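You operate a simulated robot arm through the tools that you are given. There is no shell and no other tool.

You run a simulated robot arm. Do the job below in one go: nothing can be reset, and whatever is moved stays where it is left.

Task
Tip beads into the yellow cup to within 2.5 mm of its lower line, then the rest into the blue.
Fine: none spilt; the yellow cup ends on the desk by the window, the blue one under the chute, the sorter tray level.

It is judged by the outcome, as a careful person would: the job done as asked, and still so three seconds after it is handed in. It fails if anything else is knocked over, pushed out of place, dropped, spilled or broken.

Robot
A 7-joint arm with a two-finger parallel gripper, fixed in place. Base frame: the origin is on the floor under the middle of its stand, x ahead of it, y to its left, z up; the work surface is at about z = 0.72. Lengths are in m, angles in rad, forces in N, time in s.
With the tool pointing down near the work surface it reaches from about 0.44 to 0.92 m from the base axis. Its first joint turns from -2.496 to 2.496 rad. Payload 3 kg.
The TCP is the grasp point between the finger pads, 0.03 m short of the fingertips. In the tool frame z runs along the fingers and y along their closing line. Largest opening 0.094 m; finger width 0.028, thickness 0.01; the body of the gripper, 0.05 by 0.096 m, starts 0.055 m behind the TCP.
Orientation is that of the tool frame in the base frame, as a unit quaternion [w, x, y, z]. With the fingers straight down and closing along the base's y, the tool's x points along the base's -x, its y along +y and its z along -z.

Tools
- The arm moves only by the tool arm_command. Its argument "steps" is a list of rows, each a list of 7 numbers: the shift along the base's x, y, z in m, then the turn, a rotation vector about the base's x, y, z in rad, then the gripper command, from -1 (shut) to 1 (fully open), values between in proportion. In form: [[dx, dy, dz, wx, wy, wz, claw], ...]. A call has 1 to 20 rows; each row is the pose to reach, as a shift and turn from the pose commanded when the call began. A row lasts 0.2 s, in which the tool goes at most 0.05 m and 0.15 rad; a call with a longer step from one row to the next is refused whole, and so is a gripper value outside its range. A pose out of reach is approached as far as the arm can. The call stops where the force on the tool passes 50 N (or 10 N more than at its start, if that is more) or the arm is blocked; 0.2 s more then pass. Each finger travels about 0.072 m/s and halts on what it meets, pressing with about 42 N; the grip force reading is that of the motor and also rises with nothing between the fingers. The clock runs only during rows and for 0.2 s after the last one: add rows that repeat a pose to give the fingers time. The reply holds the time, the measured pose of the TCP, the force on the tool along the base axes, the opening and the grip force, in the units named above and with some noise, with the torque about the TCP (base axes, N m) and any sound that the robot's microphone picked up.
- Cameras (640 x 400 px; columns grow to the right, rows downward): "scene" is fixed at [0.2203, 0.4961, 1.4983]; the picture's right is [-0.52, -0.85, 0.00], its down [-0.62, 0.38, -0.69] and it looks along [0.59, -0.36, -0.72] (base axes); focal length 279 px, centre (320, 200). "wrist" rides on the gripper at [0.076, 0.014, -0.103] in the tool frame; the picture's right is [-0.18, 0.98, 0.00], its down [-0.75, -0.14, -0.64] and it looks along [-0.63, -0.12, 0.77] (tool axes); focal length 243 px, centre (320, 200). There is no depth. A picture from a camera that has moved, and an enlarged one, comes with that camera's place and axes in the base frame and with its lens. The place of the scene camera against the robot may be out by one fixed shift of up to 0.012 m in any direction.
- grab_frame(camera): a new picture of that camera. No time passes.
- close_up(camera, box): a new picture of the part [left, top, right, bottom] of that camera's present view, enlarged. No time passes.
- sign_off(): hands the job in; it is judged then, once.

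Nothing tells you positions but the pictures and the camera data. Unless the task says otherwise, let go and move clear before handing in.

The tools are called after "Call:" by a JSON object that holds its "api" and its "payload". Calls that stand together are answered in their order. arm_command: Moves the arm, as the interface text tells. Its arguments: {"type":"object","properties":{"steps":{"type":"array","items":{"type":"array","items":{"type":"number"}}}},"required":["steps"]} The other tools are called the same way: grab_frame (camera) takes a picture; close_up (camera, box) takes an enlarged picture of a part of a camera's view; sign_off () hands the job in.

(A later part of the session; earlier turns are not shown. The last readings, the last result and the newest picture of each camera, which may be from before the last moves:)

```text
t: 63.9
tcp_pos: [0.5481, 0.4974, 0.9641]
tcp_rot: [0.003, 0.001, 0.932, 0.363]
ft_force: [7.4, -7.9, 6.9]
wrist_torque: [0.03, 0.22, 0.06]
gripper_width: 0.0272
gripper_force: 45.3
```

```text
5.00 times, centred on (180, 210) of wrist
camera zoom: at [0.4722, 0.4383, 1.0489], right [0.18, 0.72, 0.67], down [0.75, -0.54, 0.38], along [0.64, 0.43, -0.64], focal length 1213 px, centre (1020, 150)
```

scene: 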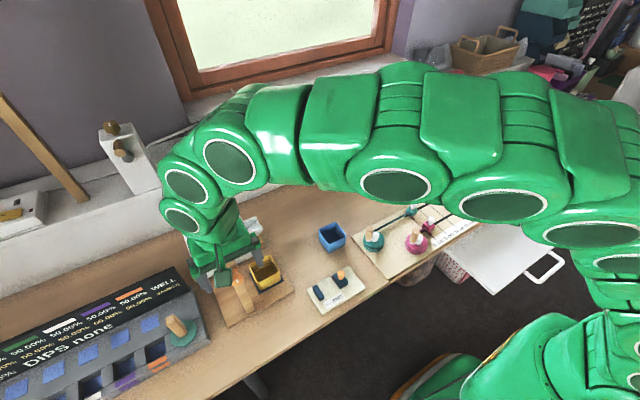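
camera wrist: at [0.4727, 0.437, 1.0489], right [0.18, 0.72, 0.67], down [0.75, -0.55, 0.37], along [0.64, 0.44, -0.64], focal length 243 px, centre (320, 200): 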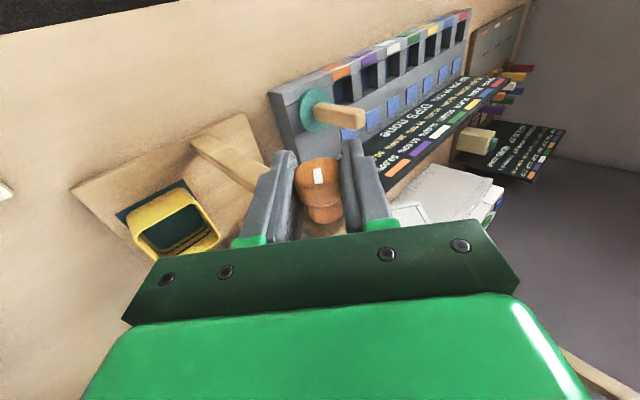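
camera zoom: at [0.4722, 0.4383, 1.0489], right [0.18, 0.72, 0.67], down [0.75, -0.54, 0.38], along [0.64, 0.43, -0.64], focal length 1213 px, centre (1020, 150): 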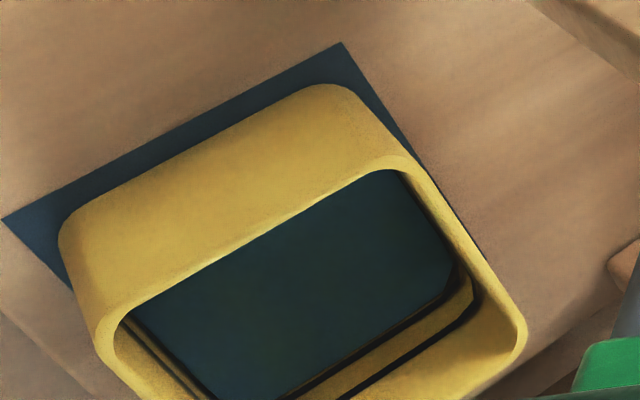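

Call:
{"api": "close_up", "payload": {"camera": "wrist", "box": [165, 205, 225, 245]}}

Call:
{"api": "arm_command", "payload": {"steps": [[0.0, -0.0004, 0, 0.05, 0, 0, -1], [0.0, -0.0007, 0, 0.09, 0, 0, -1], [0.0, -0.0007, 0, 0.09, 0, 0, -1]]}}

Call:
{"api": "close_up", "payload": {"camera": "wrist", "box": [130, 190, 226, 250]}}

```text
10.00 times, centred on (195, 225) of wrist
camera zoom: at [0.4722, 0.4383, 1.0489], right [0.18, 0.72, 0.67], down [0.75, -0.54, 0.38], along [0.64, 0.43, -0.64], focal length 2426 px, centre (1570, -50)
```

zoom: 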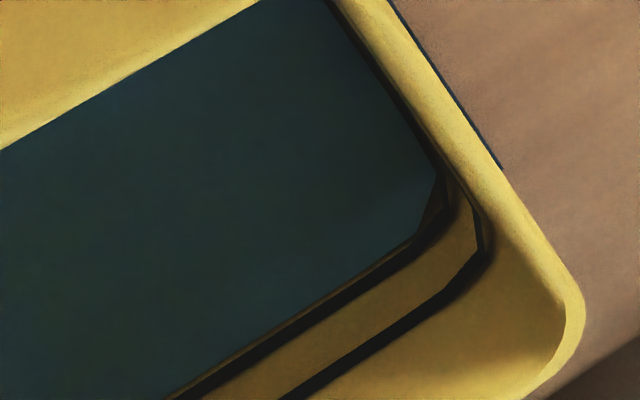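

```text
t: 64.7
tcp_pos: [0.548, 0.4966, 0.9627]
tcp_rot: [0.003, 0.002, 0.914, 0.405]
ft_force: [10.7, 19.0, 14.6]
wrist_torque: [0.08, -0.38, -0.88]
gripper_width: 0.0274
gripper_force: 44.8
```

```text
6.67 times, centred on (178, 220) of wrist
camera zoom: at [0.4721, 0.4307, 1.043], right [0.18, 0.66, 0.73], down [0.75, -0.57, 0.33], along [0.64, 0.49, -0.6], focal length 1618 px, centre (1267, 67)
```

zoom: 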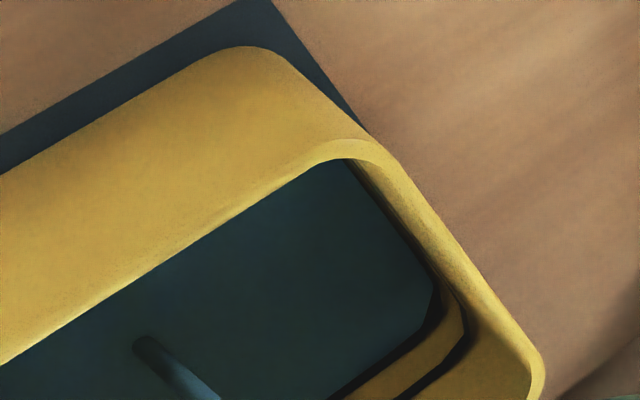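

A trickle restarted and the brown sliver below the line is gone. I zoom in before deciding how long to let it run.

Call:
{"api": "close_up", "payload": {"camera": "wrist", "box": [168, 215, 208, 245]}}

```text
13.33 times, centred on (188, 230) of wrist
camera zoom: at [0.4721, 0.4307, 1.043], right [0.18, 0.66, 0.73], down [0.75, -0.57, 0.33], along [0.64, 0.49, -0.6], focal length 3235 px, centre (2080, -200)
```

zoom: 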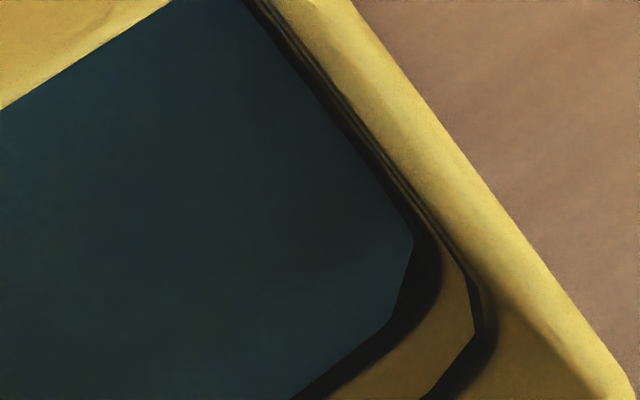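

The surface has just reached the line's lower edge. I let it run 0.2 s longer and then swing back below the flow angle in the same call.

Call:
{"api": "arm_command", "payload": {"steps": [[0.0003, 0.0006, 0.0005, 0, 0, 0, -1], [0.0003, 0.001, 0.0006, -0.1, 0, 0, -1]]}}

Call:
{"api": "close_up", "payload": {"camera": "wrist", "box": [165, 205, 225, 245]}}

```text
t: 65.3
tcp_pos: [0.5475, 0.4973, 0.9629]
tcp_rot: [0.002, -0.001, 0.934, 0.359]
ft_force: [4.0, -0.4, 2.4]
wrist_torque: [0.06, 0.05, 0.56]
gripper_width: 0.0274
gripper_force: 45.3
```

```text
10.00 times, centred on (195, 225) of wrist
camera zoom: at [0.4723, 0.4393, 1.0497], right [0.18, 0.73, 0.66], down [0.75, -0.54, 0.39], along [0.63, 0.42, -0.65], focal length 2426 px, centre (1570, -50)
```

zoom: 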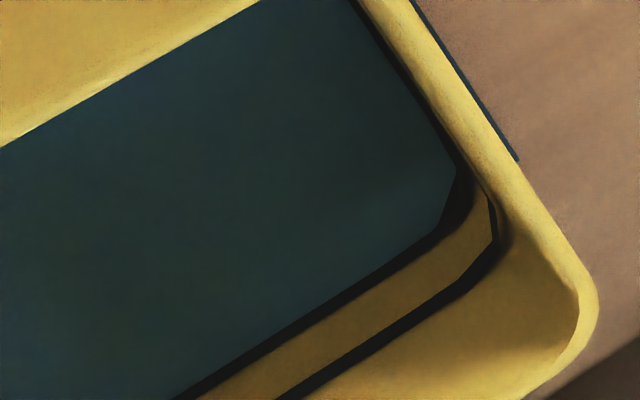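

The surface now touches the line's lower edge, about 1 mm under its centre, which is in tolerance. One more equally short pulse should centre it.

Call:
{"api": "arm_command", "payload": {"steps": [[0, -0.0004, 0, 0.1, 0, 0, -1], [0, -0.0004, 0, 0.105, 0, 0, -1], [0, -0.0004, 0, 0.105, 0, 0, -1], [0, 0, 0, 0.0, 0, 0, -1]]}}

Call:
{"api": "close_up", "payload": {"camera": "wrist", "box": [165, 205, 225, 245]}}

Call:
{"api": "close_up", "payload": {"camera": "wrist", "box": [120, 170, 240, 250]}}

```text
t: 66.3
tcp_pos: [0.547, 0.4966, 0.9629]
tcp_rot: [0.0, 0.0, 0.934, 0.358]
ft_force: [-11.2, -16.7, -6.7]
wrist_torque: [-0.07, 0.18, 0.65]
gripper_width: 0.0277
gripper_force: 45.0
```

```text
10.00 times, centred on (195, 225) of wrist
camera zoom: at [0.4724, 0.4393, 1.0497], right [0.18, 0.73, 0.66], down [0.75, -0.54, 0.38], along [0.63, 0.42, -0.65], focal length 2426 px, centre (1570, -50)
```

zoom: 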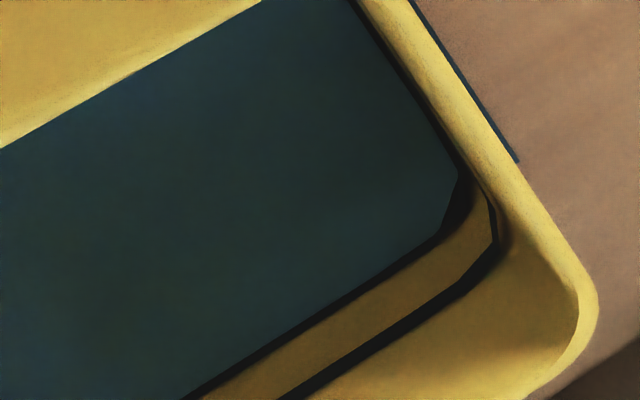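

```text
5.00 times, centred on (180, 210) of wrist
camera zoom: at [0.4724, 0.4393, 1.0497], right [0.18, 0.73, 0.66], down [0.75, -0.54, 0.38], along [0.63, 0.42, -0.65], focal length 1213 px, centre (1020, 150)
```

zoom: 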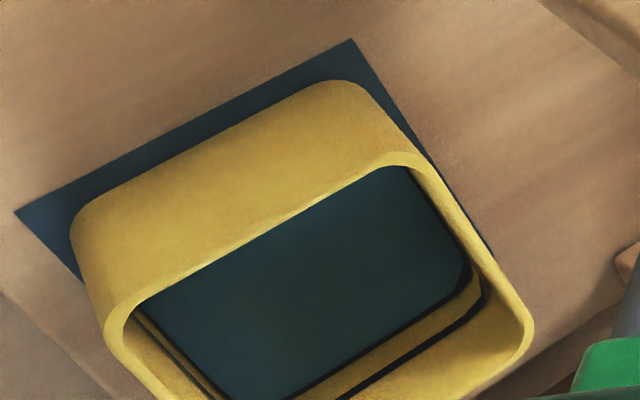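

The surface now sits within the line itself. I return the tray to level along the same path.

Call:
{"api": "arm_command", "payload": {"steps": [[-0.0003, -0.0002, 0.0001, -0.09, 0, 0, -1], [-0.0003, 0.0002, 0.0003, -0.18, 0, 0, -1], [-0.0003, 0.0006, 0.0005, -0.26, 0, 0, -1], [-0.0003, 0.001, 0.0007, -0.34, 0, 0, -1], [-0.0003, 0.001, 0.0007, -0.34, 0, 0, -1]]}}

```text
t: 67.5
tcp_pos: [0.549, 0.499, 0.9638]
tcp_rot: [0.002, 0.0, 0.981, 0.194]
ft_force: [-14.7, -0.9, -20.1]
wrist_torque: [-0.08, 0.04, 0.08]
gripper_width: 0.0273
gripper_force: 45.2
```

Call:
{"api": "arm_command", "payload": {"steps": [[-0.0002, 0.0005, -0.0004, -0.1, 0, 0, -1], [-0.0001, 0.001, -0.0001, -0.2, 0, 0, -1], [0.0, 0.0015, 0.0002, -0.3, 0, 0, -1], [0.0, 0.0018, 0.0004, -0.388, 0, 0, -1], [0.0, 0.0018, 0.0004, -0.388, 0, 0, -1]]}}

Call:
{"api": "close_up", "payload": {"camera": "scene", "box": [252, 254, 282, 280]}}

Call:
{"api": "close_up", "payload": {"camera": "scene", "box": [180, 200, 300, 300]}}

```text
t: 68.7
tcp_pos: [0.5489, 0.4998, 0.9636]
tcp_rot: [0.003, 0.0, 1.0, 0.002]
ft_force: [-9.2, -15.4, -2.3]
wrist_torque: [-0.1, -0.04, 0.06]
gripper_width: 0.0276
gripper_force: 44.8
```

```text
15.38 times, centred on (267, 267) of scene
camera zoom: at [0.2203, 0.4961, 1.4983], right [-0.52, -0.85, 0.0], down [-0.62, 0.38, -0.69], along [0.59, -0.36, -0.72], focal length 4290 px, centre (1135, -831)
```

zoom: 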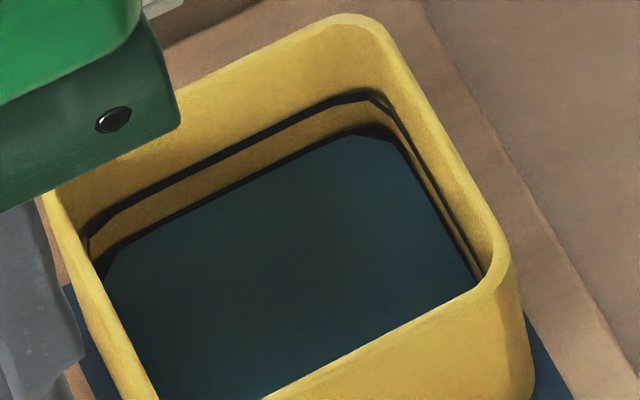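

```text
4.00 times, centred on (240, 250) of scene
camera zoom: at [0.2203, 0.4961, 1.4983], right [-0.52, -0.85, 0.0], down [-0.62, 0.38, -0.69], along [0.59, -0.36, -0.72], focal length 1115 px, centre (640, 0)
```

zoom: 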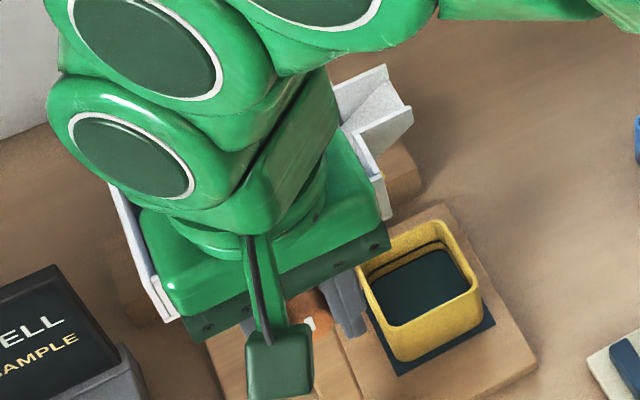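

The tray is level again and the beads sit on the yellow cup's lower line. Next I relax the load, open the fingers and lift straight off the knob, then check that the tray stays level.

Call:
{"api": "arm_command", "payload": {"steps": [[-0.0003, -0.0007, 0, 0, 0, 0, -1], [-0.0003, -0.0007, 0, 0, 0, 0, -1], [-0.0003, -0.0007, 0, 0, 0, 0, -0.3], [-0.0003, -0.0007, 0, 0, 0, 0, 0.1], [-0.0003, -0.0007, 0, 0, 0, 0, 0.5], [-0.0003, -0.0007, 0, 0, 0, 0, 0.5]]}}

Call:
{"api": "grab_frame", "payload": {"camera": "scene"}}

Call:
{"api": "grab_frame", "payload": {"camera": "wrist"}}

```text
t: 70.1
tcp_pos: [0.5485, 0.4981, 0.9636]
tcp_rot: [0.002, 0.0, 1.0, 0.003]
ft_force: [-0.3, -0.4, -0.4]
wrist_torque: [0.04, -0.01, 0.02]
gripper_width: 0.0704
gripper_force: 0.1
```

```text
taken
```

scene: 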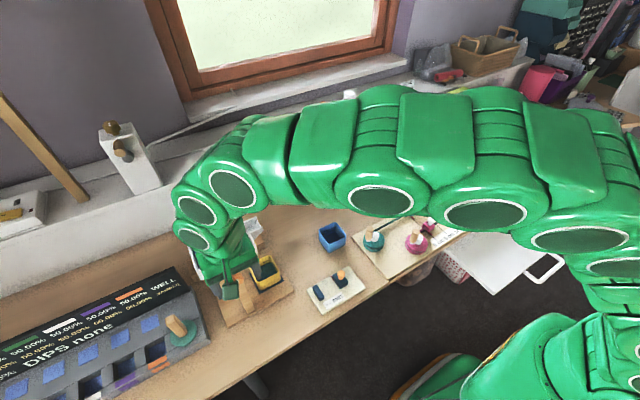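

```text
taken
camera wrist: at [0.4721, 0.5126, 1.0669], right [0.18, 0.98, 0.01], down [0.75, -0.14, 0.65], along [0.63, -0.11, -0.76], focal length 243 px, centre (320, 200)
```

wrist: 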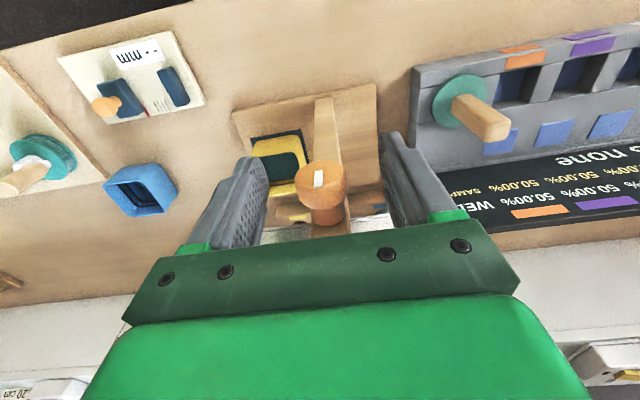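

The knob stays put with its mark upright. I lift straight up and clear.

Call:
{"api": "arm_command", "payload": {"steps": [[0, 0, 0.03, 0, 0, 0, 0.5], [0, 0, 0.07, 0, 0, 0, 0.7], [0, 0, 0.11, 0, 0, 0, 1], [-0.02, -0.02, 0.13, 0, 0, 0, 1], [-0.04, -0.06, 0.13, 0, 0, 0, 1], [-0.05, -0.1, 0.13, 0, 0, 0, 1]]}}

Call:
{"api": "grab_frame", "payload": {"camera": "scene"}}

Call:
{"api": "grab_frame", "payload": {"camera": "wrist"}}

```text
t: 71.5
tcp_pos: [0.4985, 0.3988, 1.0927]
tcp_rot: [0.002, 0.0, 1.0, 0.003]
ft_force: [-0.5, -0.3, -0.2]
wrist_torque: [-0.03, -0.03, 0.0]
gripper_width: 0.0939
gripper_force: 0.1
```

```text
taken
```

scene: 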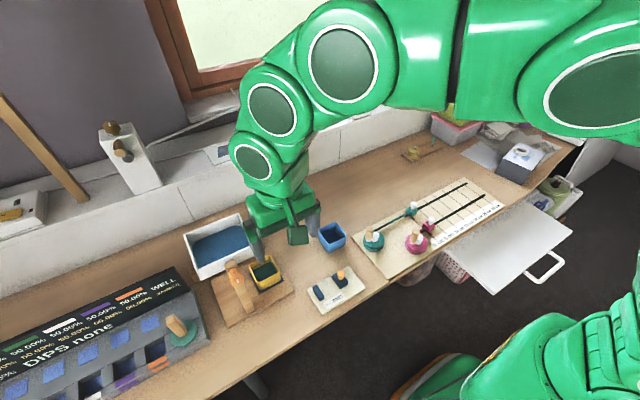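

```text
taken
camera wrist: at [0.4229, 0.412, 1.1968], right [0.18, 0.98, 0.01], down [0.75, -0.14, 0.65], along [0.63, -0.11, -0.76], focal length 243 px, centre (320, 200)
```

wrist: 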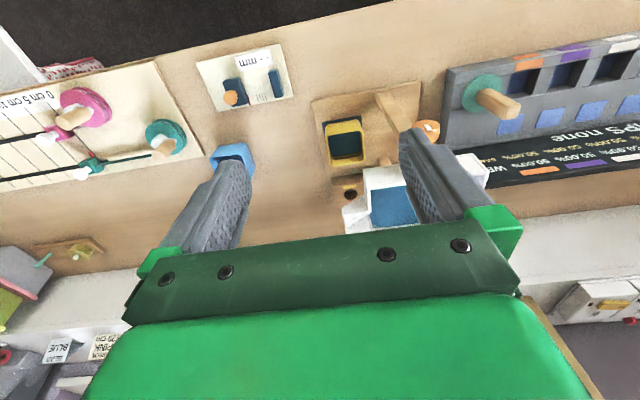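

Call:
{"api": "close_up", "payload": {"camera": "scene", "box": [170, 200, 310, 320]}}

Call:
{"api": "close_up", "payload": {"camera": "wrist", "box": [300, 90, 420, 190]}}

```text
3.33 times, centred on (240, 260) of scene
camera zoom: at [0.2203, 0.4961, 1.4983], right [-0.52, -0.85, 0.0], down [-0.62, 0.38, -0.69], along [0.59, -0.36, -0.72], focal length 929 px, centre (587, 0)
```

zoom: 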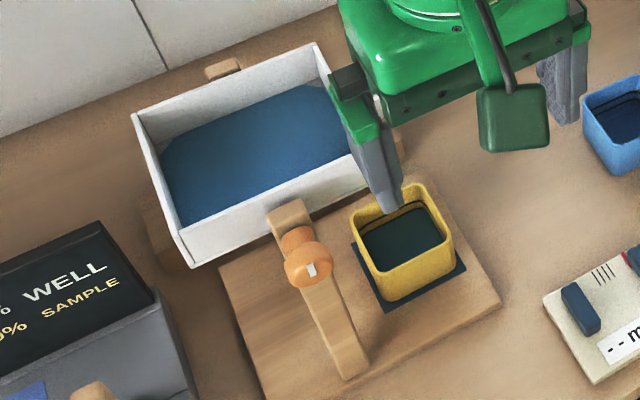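

```text
4.00 times, centred on (360, 140) of wrist
camera zoom: at [0.4229, 0.412, 1.1968], right [0.18, 0.98, 0.01], down [0.75, -0.14, 0.65], along [0.63, -0.11, -0.76], focal length 970 px, centre (160, 440)
```

zoom: 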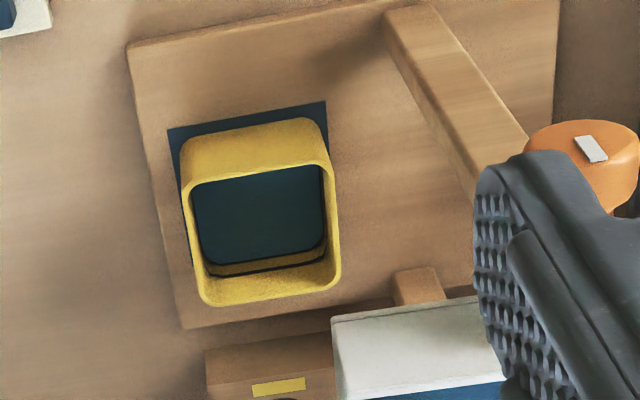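

The tray is level, the cup is filled to the line and nothing has spilt. Next I move to the −y side and yaw the wrist 90° so the fingers close along x.

Call:
{"api": "arm_command", "payload": {"steps": [[0.01, -0.03, 0.0, 0, 0, 0.143, 1], [0.02, -0.06, 0.0, 0, 0, 0.286, 1], [0.03, -0.09, 0.0, 0, 0, 0.428, 1], [0.045, -0.12, 0.0, 0, 0, 0.571, 1], [0.06, -0.15, 0.0, 0, 0, 0.714, 1], [0.075, -0.18, 0.0, 0, 0, 0.857, 1], [0.09, -0.21, 0.0, 0, 0, 1.0, 1], [0.105, -0.22, 0.0, 0, 0, 1.142, 1], [0.12, -0.22, 0.0, 0, 0, 1.285, 1], [0.135, -0.22, 0.0, 0, 0, 1.428, 1], [0.15, -0.22, 0.0, 0, 0, 1.571, 1]]}}

Call:
{"api": "grab_frame", "payload": {"camera": "wrist"}}

```text
t: 73.9
tcp_pos: [0.647, 0.1781, 1.0941]
tcp_rot: [0.001, 0.708, -0.706, -0.004]
ft_force: [-0.5, 0.3, -0.1]
wrist_torque: [0.0, 0.01, 0.0]
gripper_width: 0.0941
gripper_force: 0.2
```

```text
taken
camera wrist: at [0.6347, 0.1015, 1.1978], right [-0.98, 0.18, 0.01], down [0.14, 0.75, 0.65], along [0.11, 0.64, -0.76], focal length 243 px, centre (320, 200)
```

wrist: 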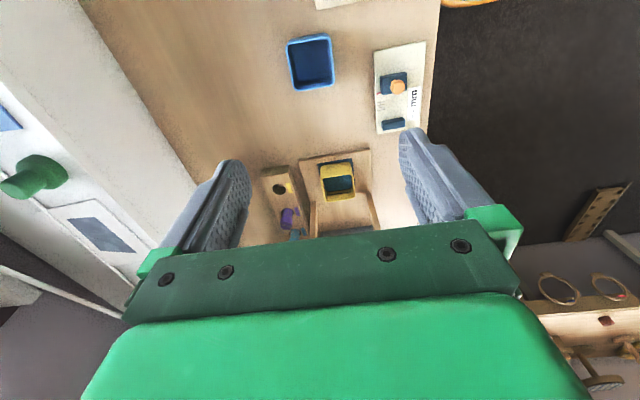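

From here I can measure both cups. I'll take close-ups to locate their edges.

Call:
{"api": "close_up", "payload": {"camera": "wrist", "box": [270, 20, 350, 100]}}

Call:
{"api": "close_up", "payload": {"camera": "wrist", "box": [240, 130, 400, 240]}}

```text
5.00 times, centred on (310, 60) of wrist
camera zoom: at [0.6347, 0.1015, 1.1978], right [-0.98, 0.18, 0.01], down [0.14, 0.75, 0.65], along [0.11, 0.64, -0.76], focal length 1213 px, centre (370, 900)
```

zoom: 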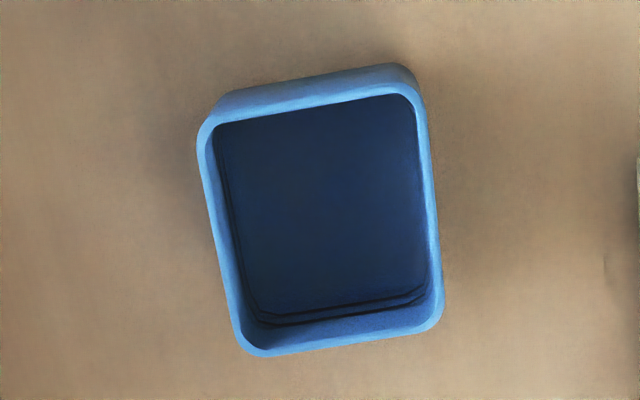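

```text
3.64 times, centred on (320, 185) of wrist
camera zoom: at [0.6347, 0.1015, 1.1978], right [-0.98, 0.18, 0.01], down [0.14, 0.75, 0.65], along [0.11, 0.64, -0.76], focal length 882 px, centre (320, 254)
```

zoom: 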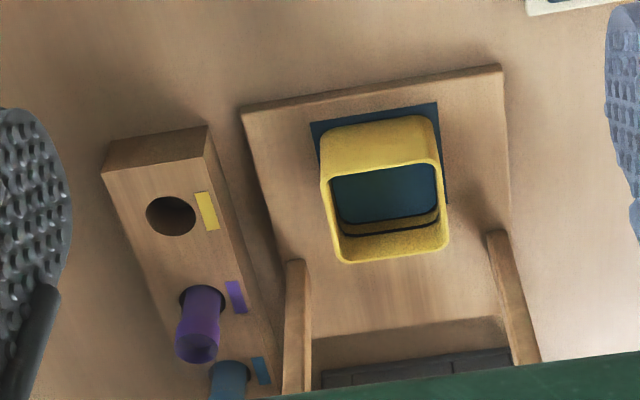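

Measured: yellow cup centre about (0.649, 0.4195), blue cup centre about (0.660, 0.1825), pad centre about (0.650, 0.422), all square to the axes. Since the spout overhangs the pad, I'll tilt the tool 0.8 rad so the fingers reach in from the −y side.

Call:
{"api": "arm_command", "payload": {"steps": [[0.0, 0.02, -0.02, 0.133, 0, 0, 1], [0.0, 0.04, -0.04, 0.267, 0, 0, 1], [0.0, 0.06, -0.06, 0.4, 0, 0, 1], [0.001, 0.08, -0.09, 0.533, 0, 0, 1], [0.002, 0.1, -0.12, 0.667, 0, 0, 1], [0.002, 0.11, -0.16, 0.8, 0, 0, 1], [0.002, 0.11, -0.2, 0.8, 0, 0, 1], [0.002, 0.11, -0.2, 0.8, 0, 0, 1]]}}

Call:
{"api": "grab_frame", "payload": {"camera": "wrist"}}

Call:
{"api": "grab_frame", "payload": {"camera": "scene"}}

```text
t: 75.7
tcp_pos: [0.6495, 0.2916, 0.8949]
tcp_rot: [-0.276, 0.651, -0.65, -0.279]
ft_force: [0.0, -0.5, -0.6]
wrist_torque: [-0.02, 0.01, -0.01]
gripper_width: 0.094
gripper_force: 0.1
```

```text
taken
camera wrist: at [0.6362, 0.1638, 0.9113], right [-0.98, 0.12, 0.14], down [0.14, 0.06, 0.99], along [0.11, 0.99, -0.08], focal length 243 px, centre (320, 200)
```

wrist: 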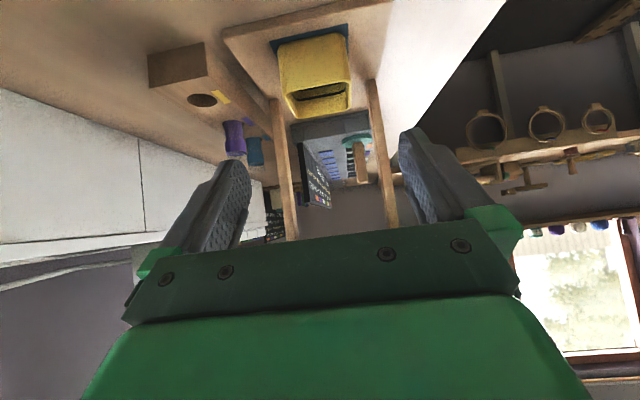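

```text
taken
```

scene: 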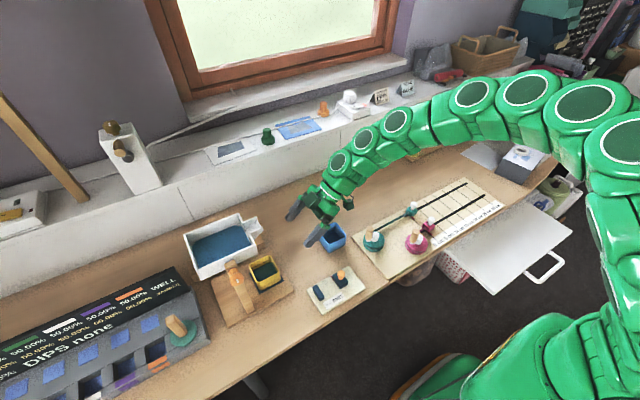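

The tool is tilted correctly and the view is clear. I slide along the finger axis so the open fingers straddle the yellow cup.

Call:
{"api": "arm_command", "payload": {"steps": [[0, 0.02, -0.02, 0, 0, 0, 1], [0, 0.045, -0.042, 0, 0, 0, 1], [0, 0.07, -0.065, 0, 0, 0, 1], [0, 0.095, -0.089, 0, 0, 0, 1], [0, 0.095, -0.089, 0, 0, 0, 1]]}}

Call:
{"api": "grab_frame", "payload": {"camera": "wrist"}}

Call:
{"api": "close_up", "payload": {"camera": "scene", "box": [200, 200, 340, 310]}}

```text
t: 76.9
tcp_pos: [0.6512, 0.3853, 0.8057]
tcp_rot: [-0.276, 0.651, -0.651, -0.278]
ft_force: [-0.1, -0.2, 0.4]
wrist_torque: [0.02, -0.02, 0.02]
gripper_width: 0.0937
gripper_force: 0.0
```

```text
taken
camera wrist: at [0.6378, 0.2586, 0.8235], right [-0.98, 0.12, 0.14], down [0.14, 0.06, 0.99], along [0.11, 0.99, -0.08], focal length 243 px, centre (320, 200)
```

wrist: 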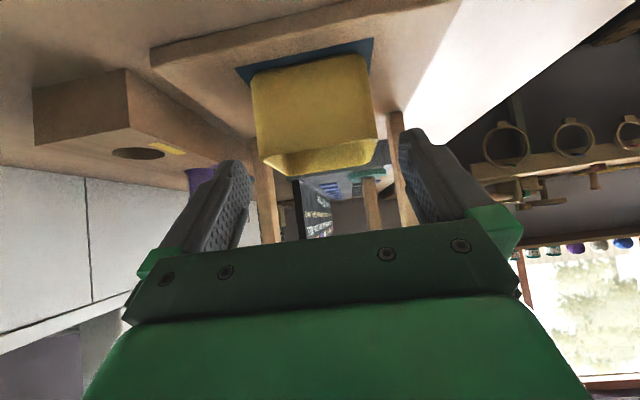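

```text
3.64 times, centred on (270, 255) of scene
camera zoom: at [0.2203, 0.4961, 1.4983], right [-0.52, -0.85, 0.0], down [-0.62, 0.38, -0.69], along [0.59, -0.36, -0.72], focal length 1014 px, centre (502, 0)
```

zoom: 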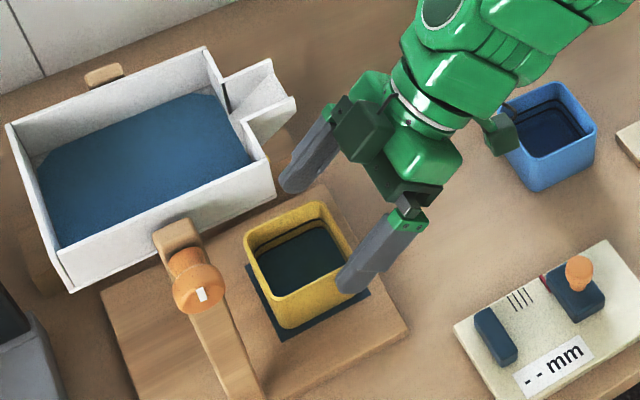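

Call:
{"api": "close_up", "payload": {"camera": "wrist", "box": [220, 30, 440, 230]}}

```text
2.00 times, centred on (330, 130) of wrist
camera zoom: at [0.6378, 0.2586, 0.8235], right [-0.98, 0.12, 0.14], down [0.14, 0.06, 0.99], along [0.11, 0.99, -0.08], focal length 485 px, centre (300, 340)
```

zoom: 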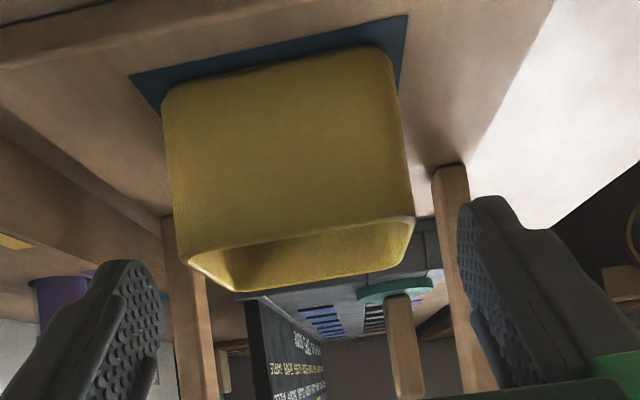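

The cup is centred between the fingers to within about 1 mm. I move the last 4 cm in and then close gently.

Call:
{"api": "arm_command", "payload": {"steps": [[-0.001, 0.015, -0.015, 0, 0, 0, 1], [-0.001, 0.03, -0.029, 0, 0, 0, 1], [-0.001, 0.03, -0.029, 0, 0, 0, 1]]}}

Call:
{"api": "close_up", "payload": {"camera": "scene", "box": [210, 210, 330, 310]}}

Call:
{"api": "grab_frame", "payload": {"camera": "wrist"}}

```text
t: 77.7
tcp_pos: [0.6493, 0.414, 0.7757]
tcp_rot: [-0.276, 0.651, -0.65, -0.278]
ft_force: [-0.8, 0.0, -0.6]
wrist_torque: [0.01, 0.02, -0.01]
gripper_width: 0.0937
gripper_force: 0.1
```

```text
4.00 times, centred on (270, 260) of scene
camera zoom: at [0.2203, 0.4961, 1.4983], right [-0.52, -0.85, 0.0], down [-0.62, 0.38, -0.69], along [0.59, -0.36, -0.72], focal length 1115 px, centre (520, -40)
```

zoom: 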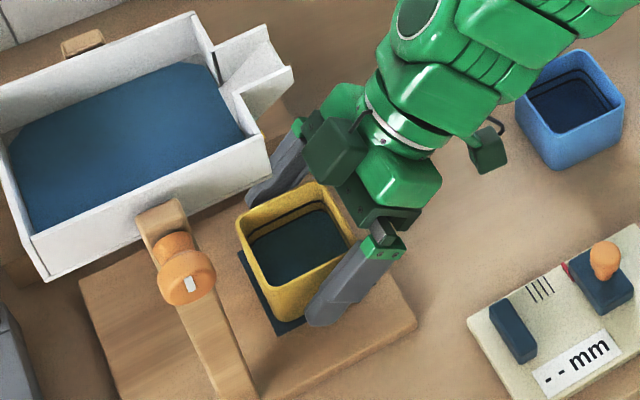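

```text
taken
camera wrist: at [0.6364, 0.2875, 0.7934], right [-0.98, 0.12, 0.14], down [0.14, 0.06, 0.99], along [0.11, 0.99, -0.08], focal length 243 px, centre (320, 200)
```

wrist: 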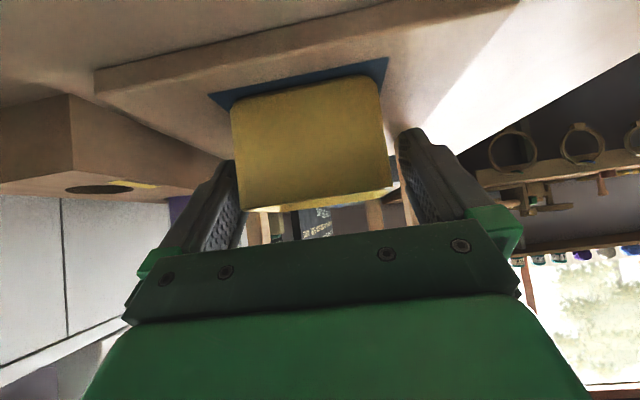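

The fingers bracket the cup evenly. I close gently in steps.

Call:
{"api": "arm_command", "payload": {"steps": [[0, 0, 0, 0, 0, 0, 0.7], [0, 0, 0, 0, 0, 0, 0.5], [0, 0, 0, 0, 0, 0, 0.4], [0, 0, 0, 0, 0, 0, 0.3], [0, 0, 0, 0, 0, 0, 0.15], [0, 0, 0, 0, 0, 0, 0.0]]}}

Call:
{"api": "close_up", "payload": {"camera": "scene", "box": [210, 210, 330, 310]}}

```text
t: 79.1
tcp_pos: [0.6501, 0.4152, 0.776]
tcp_rot: [-0.275, 0.652, -0.65, -0.279]
ft_force: [0.3, 0.7, 0.9]
wrist_torque: [0.03, -0.02, -0.02]
gripper_width: 0.0731
gripper_force: 42.5
```

```text
4.00 times, centred on (270, 260) of scene
camera zoom: at [0.2203, 0.4961, 1.4983], right [-0.52, -0.85, 0.0], down [-0.62, 0.38, -0.69], along [0.59, -0.36, -0.72], focal length 1115 px, centre (520, -40)
```

zoom: 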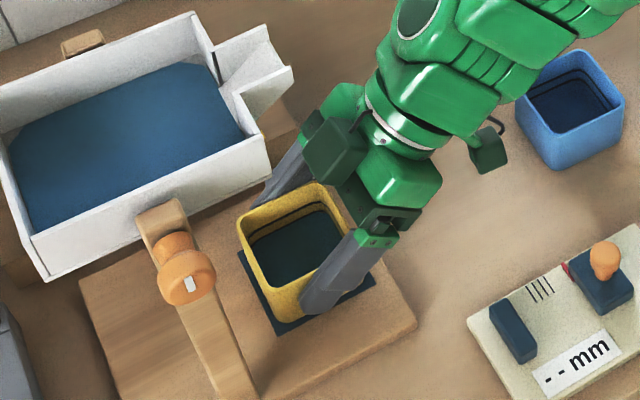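

The reading stopped at 73 mm with full motor force, wider than the 65 mm I measured. I'll look closely at what the fingers are touching before going on.

Call:
{"api": "close_up", "payload": {"camera": "wrist", "box": [190, 60, 450, 240]}}

Call:
{"api": "close_up", "payload": {"camera": "scene", "box": [240, 240, 310, 300]}}

```text
2.22 times, centred on (320, 150) of wrist
camera zoom: at [0.6363, 0.2873, 0.7935], right [-0.98, 0.12, 0.14], down [0.14, 0.06, 0.99], along [0.11, 0.99, -0.08], focal length 539 px, centre (320, 311)
```

zoom: 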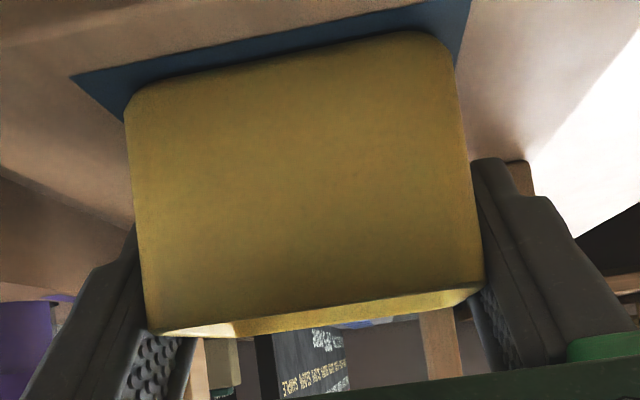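

```text
6.67 times, centred on (275, 270) of scene
camera zoom: at [0.2203, 0.4961, 1.4983], right [-0.52, -0.85, 0.0], down [-0.62, 0.38, -0.69], along [0.59, -0.36, -0.72], focal length 1859 px, centre (620, -267)
```

zoom: 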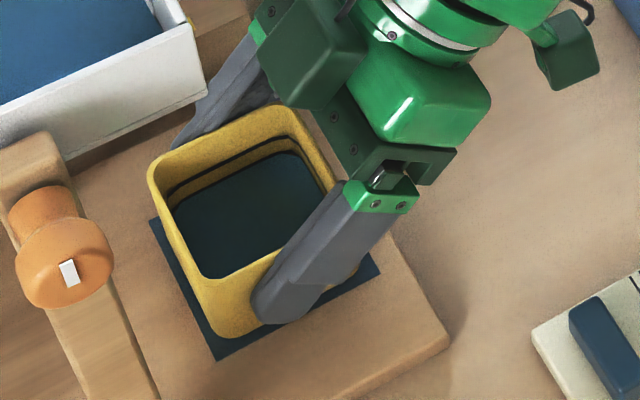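

Both fingers look to be against the cup. I'll lift just 6 mm as a test to see whether the cup comes with them.

Call:
{"api": "arm_command", "payload": {"steps": [[0, 0, 0.002, 0, 0, 0, -0.2], [0, 0, 0.004, 0, 0, 0, -0.2], [0, 0, 0.006, 0, 0, 0, -0.2], [0, 0, 0.006, 0, 0, 0, -0.2]]}}

Call:
{"api": "close_up", "payload": {"camera": "scene", "box": [240, 240, 310, 300]}}

Call:
{"api": "close_up", "payload": {"camera": "wrist", "box": [190, 60, 450, 240]}}

```text
t: 80.1
tcp_pos: [0.6492, 0.4147, 0.7805]
tcp_rot: [-0.275, 0.651, -0.651, -0.278]
ft_force: [0.5, -0.1, -0.2]
wrist_torque: [-0.02, 0.0, 0.0]
gripper_width: 0.0732
gripper_force: 41.8
```

```text
6.67 times, centred on (275, 270) of scene
camera zoom: at [0.2203, 0.4961, 1.4983], right [-0.52, -0.85, 0.0], down [-0.62, 0.38, -0.69], along [0.59, -0.36, -0.72], focal length 1859 px, centre (620, -267)
```

zoom: 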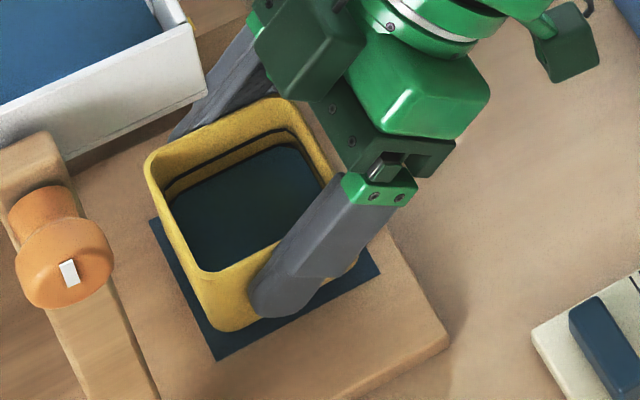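

```text
2.22 times, centred on (320, 150) of wrist
camera zoom: at [0.6364, 0.2874, 0.7996], right [-0.98, 0.12, 0.14], down [0.14, 0.06, 0.99], along [0.11, 0.99, -0.08], focal length 539 px, centre (320, 311)
```

zoom: 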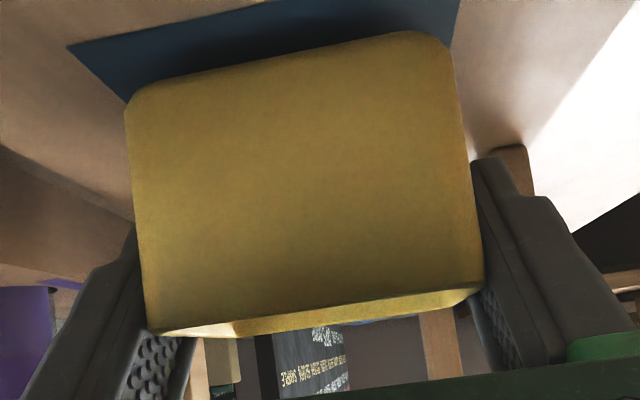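

The cup lifted with the fingers, so it really is about 73 mm wide and securely held. I raise it a little more, draw it out toward −y from under the spout, then lift.

Call:
{"api": "arm_command", "payload": {"steps": [[0, 0, 0.01, 0, 0, 0, -0.2], [0, 0, 0.022, 0, 0, 0, -0.2], [0, -0.02, 0.028, 0, 0, 0, -0.2], [0, -0.04, 0.03, 0, 0, 0, -0.2], [0, -0.06, 0.03, 0, 0, 0, -0.2], [0, -0.08, 0.035, 0, 0, 0, -0.2], [0, -0.1, 0.045, 0, 0, 0, -0.2], [0, -0.115, 0.06, 0, 0, 0, -0.2], [0, -0.12, 0.08, 0, 0, 0, -0.2], [0, -0.12, 0.1, 0, 0, 0, -0.2], [0, -0.12, 0.1, 0, 0, 0, -0.2]]}}

Call:
{"api": "grab_frame", "payload": {"camera": "scene"}}

Call:
{"api": "grab_frame", "payload": {"camera": "wrist"}}

```text
t: 82.5
tcp_pos: [0.6492, 0.294, 0.8816]
tcp_rot: [-0.274, 0.652, -0.65, -0.279]
ft_force: [0.4, -0.2, -1.7]
wrist_torque: [-0.01, -0.02, 0.01]
gripper_width: 0.073
gripper_force: 42.3
```

```text
taken
```

scene: 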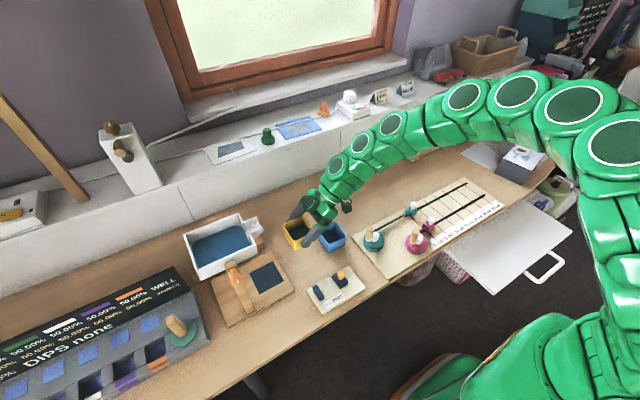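

```text
taken
camera wrist: at [0.6371, 0.1677, 0.8989], right [-0.98, 0.12, 0.14], down [0.15, 0.06, 0.99], along [0.11, 0.99, -0.08], focal length 243 px, centre (320, 200)
```

wrist: 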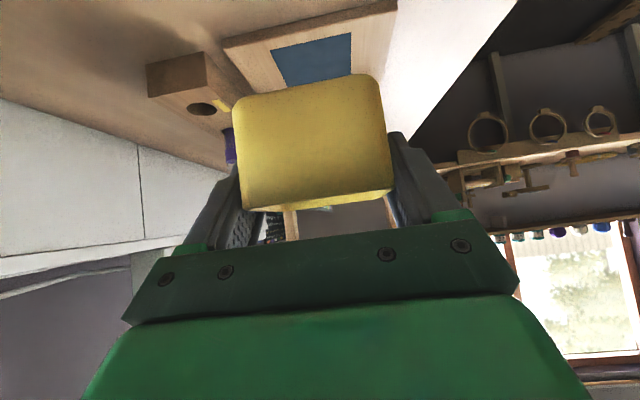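

The cup is clear of the stand and upright. I carry it to a bare patch of desk near the window at about (0.87, 0.22).

Call:
{"api": "arm_command", "payload": {"steps": [[0.035, -0.012, 0, 0, 0, 0, -0.2], [0.07, -0.025, 0, 0, 0, 0, -0.2], [0.105, -0.037, 0, 0, 0, 0, -0.2], [0.14, -0.05, 0, 0, 0, 0, -0.2], [0.175, -0.062, 0, 0, 0, 0, -0.2], [0.205, -0.075, 0, 0, 0, 0, -0.2], [0.221, -0.085, 0, 0, 0, 0, -0.2], [0.221, -0.085, 0, 0, 0, 0, -0.2]]}}

Call:
{"api": "grab_frame", "payload": {"camera": "scene"}}

Call:
{"api": "close_up", "payload": {"camera": "scene", "box": [180, 200, 320, 330]}}

```text
t: 84.3
tcp_pos: [0.8702, 0.2103, 0.8804]
tcp_rot: [-0.275, 0.652, -0.649, -0.279]
ft_force: [0.8, -0.1, -0.2]
wrist_torque: [0.01, -0.01, 0.0]
gripper_width: 0.0733
gripper_force: 41.7
```

```text
taken
```

scene: 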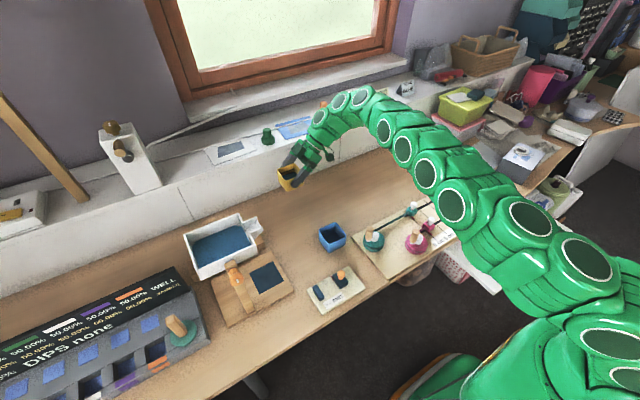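

```text
3.08 times, centred on (250, 265) of scene
camera zoom: at [0.2203, 0.4961, 1.4983], right [-0.52, -0.85, 0.0], down [-0.62, 0.38, -0.69], along [0.59, -0.36, -0.72], focal length 858 px, centre (535, 0)
```

zoom: 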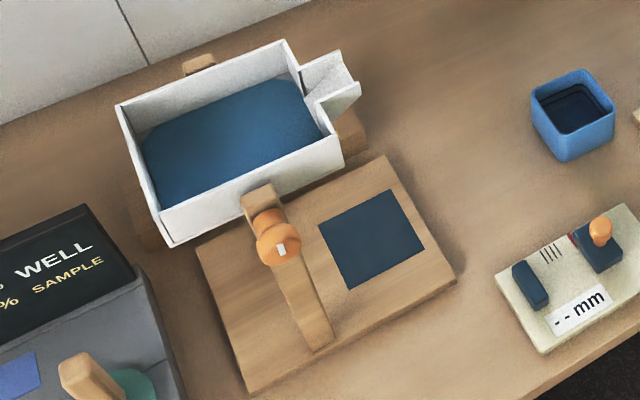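

The pad is empty and clean, with no loose beads anywhere. I lower the yellow cup toward the desk.

Call:
{"api": "arm_command", "payload": {"steps": [[0, 0, -0.025, 0, 0, 0, -0.2], [0, 0, -0.05, 0, 0, 0, -0.2], [0, 0, -0.075, 0, 0, 0, -0.2], [0, 0, -0.095, 0, 0, 0, -0.2], [0, 0, -0.106, 0, 0, 0, -0.2], [0, 0, -0.106, 0, 0, 0, -0.2]]}}

Call:
{"api": "grab_frame", "payload": {"camera": "wrist"}}

Call:
{"api": "close_up", "payload": {"camera": "scene", "box": [230, 130, 350, 230]}}

```text
t: 85.7
tcp_pos: [0.8709, 0.2082, 0.7765]
tcp_rot: [-0.275, 0.652, -0.65, -0.279]
ft_force: [-1.8, 0.2, -0.1]
wrist_torque: [0.0, 0.02, -0.03]
gripper_width: 0.073
gripper_force: 42.1
```

```text
taken
camera wrist: at [0.858, 0.0815, 0.7932], right [-0.98, 0.12, 0.14], down [0.14, 0.06, 0.99], along [0.11, 0.99, -0.08], focal length 243 px, centre (320, 200)
```

wrist: 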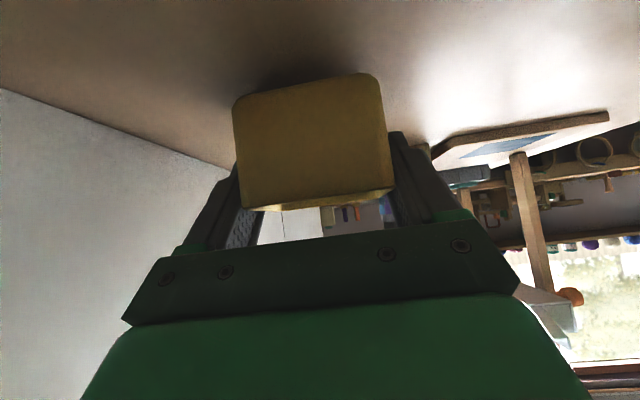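

```text
4.00 times, centred on (290, 180) of scene
camera zoom: at [0.2203, 0.4961, 1.4983], right [-0.52, -0.85, 0.0], down [-0.62, 0.38, -0.69], along [0.59, -0.36, -0.72], focal length 1115 px, centre (440, 280)
```

zoom: 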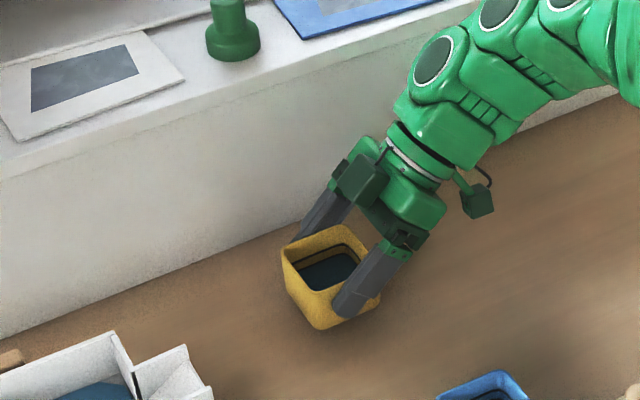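

Call:
{"api": "arm_command", "payload": {"steps": [[0, 0, -0.003, 0, 0, 0, -0.2], [0, 0, -0.006, 0, 0, 0, -0.2], [0, 0, -0.008, 0, 0, 0, -0.2]]}}

Call:
{"api": "arm_command", "payload": {"steps": [[0, 0, -0.001, 0, 0, 0, -0.2], [0, 0, -0.002, 0, 0, 0, -0.2]]}}

Call:
{"api": "grab_frame", "payload": {"camera": "wrist"}}

```text
t: 86.5
tcp_pos: [0.87, 0.2092, 0.7679]
tcp_rot: [-0.275, 0.652, -0.65, -0.279]
ft_force: [0.3, 0.4, -0.2]
wrist_torque: [-0.03, 0.01, -0.02]
gripper_width: 0.0733
gripper_force: 42.2
```

```text
t: 87.1
tcp_pos: [0.8702, 0.2082, 0.7674]
tcp_rot: [-0.275, 0.651, -0.65, -0.278]
ft_force: [0.1, -0.3, -0.5]
wrist_torque: [-0.01, 0.01, 0.02]
gripper_width: 0.0731
gripper_force: 42.2
```

```text
taken
camera wrist: at [0.8573, 0.0818, 0.7839], right [-0.98, 0.12, 0.14], down [0.14, 0.06, 0.99], along [0.11, 0.99, -0.08], focal length 243 px, centre (320, 200)
```

wrist: 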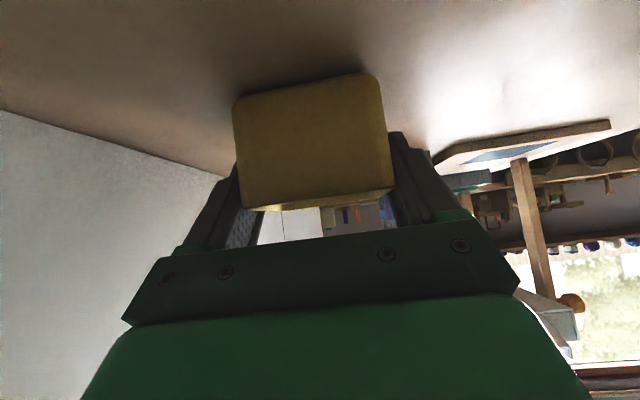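

No contact yet. I continue down a couple of millimetres at a time watching the force.

Call:
{"api": "arm_command", "payload": {"steps": [[0, 0, -0.001, 0, 0, 0, -0.2], [0, 0, -0.002, 0, 0, 0, -0.2]]}}

Call:
{"api": "arm_command", "payload": {"steps": [[0, 0, -0.001, 0, 0, 0, -0.2], [0, 0, -0.002, 0, 0, 0, -0.2]]}}

Call:
{"api": "close_up", "payload": {"camera": "wrist", "box": [200, 40, 420, 220]}}

```text
t: 87.7
tcp_pos: [0.8699, 0.2087, 0.7654]
tcp_rot: [-0.276, 0.651, -0.651, -0.278]
ft_force: [0.2, -0.2, 1.5]
wrist_torque: [0.08, -0.12, -0.03]
gripper_width: 0.0731
gripper_force: 42.0
```

```text
t: 88.3
tcp_pos: [0.8712, 0.2086, 0.764]
tcp_rot: [-0.276, 0.651, -0.65, -0.278]
ft_force: [-4.3, -6.0, 28.1]
wrist_torque: [-0.18, 0.13, 0.01]
gripper_width: 0.0735
gripper_force: 42.2
```

```text
2.22 times, centred on (310, 130) of wrist
camera zoom: at [0.8574, 0.0822, 0.7812], right [-0.98, 0.12, 0.13], down [0.14, 0.06, 0.99], along [0.12, 0.99, -0.07], focal length 539 px, centre (342, 356)
```

zoom: 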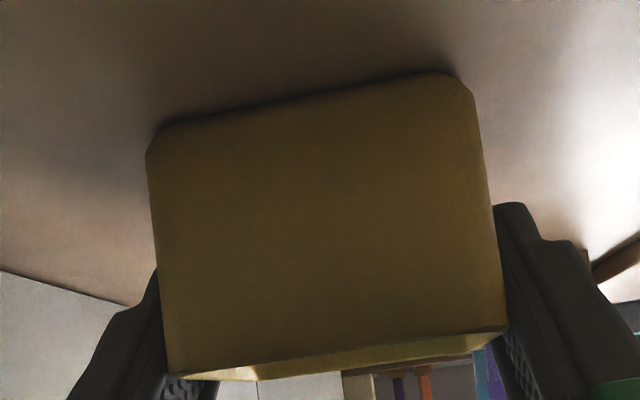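

The cup has touched down (28 N). I ease up 1 mm so it isn't pressed, then open the fingers.

Call:
{"api": "arm_command", "payload": {"steps": [[0, 0, 0.0011, 0, 0, 0, -0.2], [0, 0, 0.0011, 0, 0, 0, -0.2]]}}

Call:
{"api": "arm_command", "payload": {"steps": [[0, 0, 0, 0, 0, 0, 0.5], [0, 0, 0, 0, 0, 0, 0.65], [0, 0, 0, 0, 0, 0, 0.8], [0, 0, 0, 0, 0, 0, 1], [0, 0, 0, 0, 0, 0, 1]]}}

Call:
{"api": "close_up", "payload": {"camera": "scene", "box": [240, 150, 340, 230]}}

```text
t: 88.9
tcp_pos: [0.8712, 0.2092, 0.7645]
tcp_rot: [-0.277, 0.651, -0.65, -0.279]
ft_force: [6.7, -2.7, 21.8]
wrist_torque: [0.06, -0.44, -0.11]
gripper_width: 0.0731
gripper_force: 42.4
```

```text
t: 90.1
tcp_pos: [0.8693, 0.2093, 0.7626]
tcp_rot: [-0.274, 0.652, -0.65, -0.278]
ft_force: [-0.1, 0.0, -0.5]
wrist_torque: [0.0, -0.03, -0.02]
gripper_width: 0.094
gripper_force: 0.0
```

```text
5.00 times, centred on (290, 190) of scene
camera zoom: at [0.2203, 0.4961, 1.4983], right [-0.52, -0.85, 0.0], down [-0.62, 0.38, -0.69], along [0.59, -0.36, -0.72], focal length 1394 px, centre (470, 250)
```

zoom: 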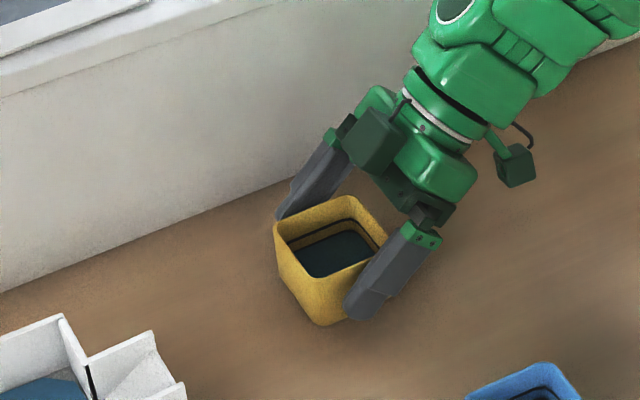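

The yellow cup stands by itself near the window. I back off along the finger axis and raise, then check it.

Call:
{"api": "arm_command", "payload": {"steps": [[0, -0.02, 0.02, 0, 0, 0, 1], [0, -0.05, 0.049, 0, 0, 0, 1], [0, -0.08, 0.078, 0, 0, 0, 1], [0, -0.1, 0.11, 0, 0, 0, 1], [-0.03, -0.11, 0.14, 0, 0, 0, 1], [-0.07, -0.12, 0.14, 0, 0, 0, 1], [-0.11, -0.13, 0.13, 0, 0, 0, 1], [-0.15, -0.13, 0.12, 0, 0, 0, 1], [-0.19, -0.13, 0.11, 0, 0, 0, 1], [-0.2085, -0.1305, 0.1, 0, 0, 0, 1]]}}

Call:
{"api": "grab_frame", "payload": {"camera": "scene"}}

Call:
{"api": "grab_frame", "payload": {"camera": "wrist"}}

Call:
{"api": "close_up", "payload": {"camera": "scene", "box": [250, 165, 330, 225]}}

```text
t: 92.3
tcp_pos: [0.6624, 0.0791, 0.865]
tcp_rot: [-0.275, 0.652, -0.649, -0.279]
ft_force: [0.3, -0.1, 0.2]
wrist_torque: [0.01, 0.0, 0.0]
gripper_width: 0.0943
gripper_force: 0.1
```

```text
taken
```

scene: 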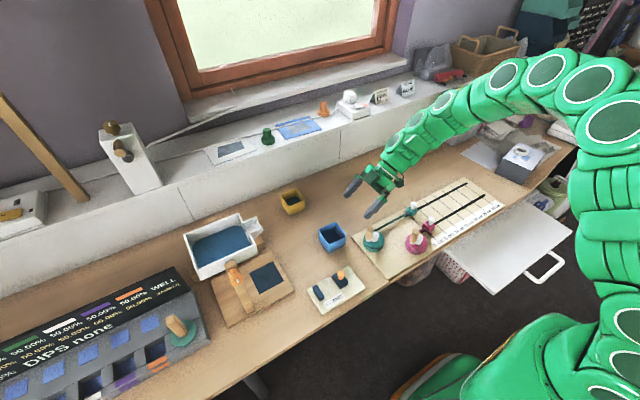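

```text
taken
camera wrist: at [0.649, -0.0474, 0.8818], right [-0.98, 0.12, 0.14], down [0.14, 0.06, 0.99], along [0.11, 0.99, -0.08], focal length 243 px, centre (320, 200)
```

wrist: 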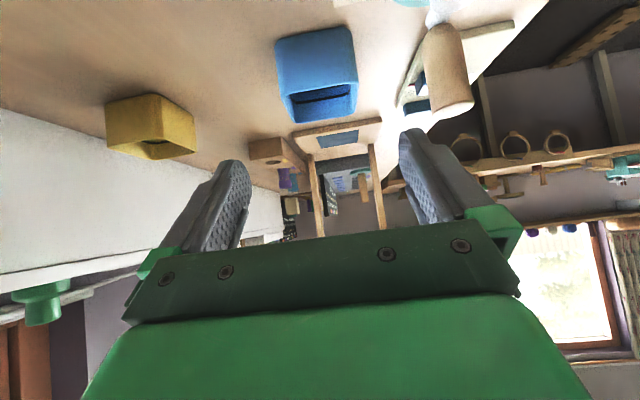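

```text
6.67 times, centred on (290, 195) of scene
camera zoom: at [0.2203, 0.4961, 1.4983], right [-0.52, -0.85, 0.0], down [-0.62, 0.38, -0.69], along [0.59, -0.36, -0.72], focal length 1859 px, centre (520, 233)
```

zoom: 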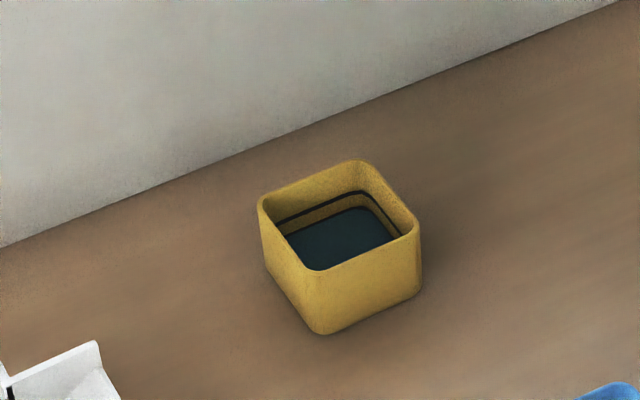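

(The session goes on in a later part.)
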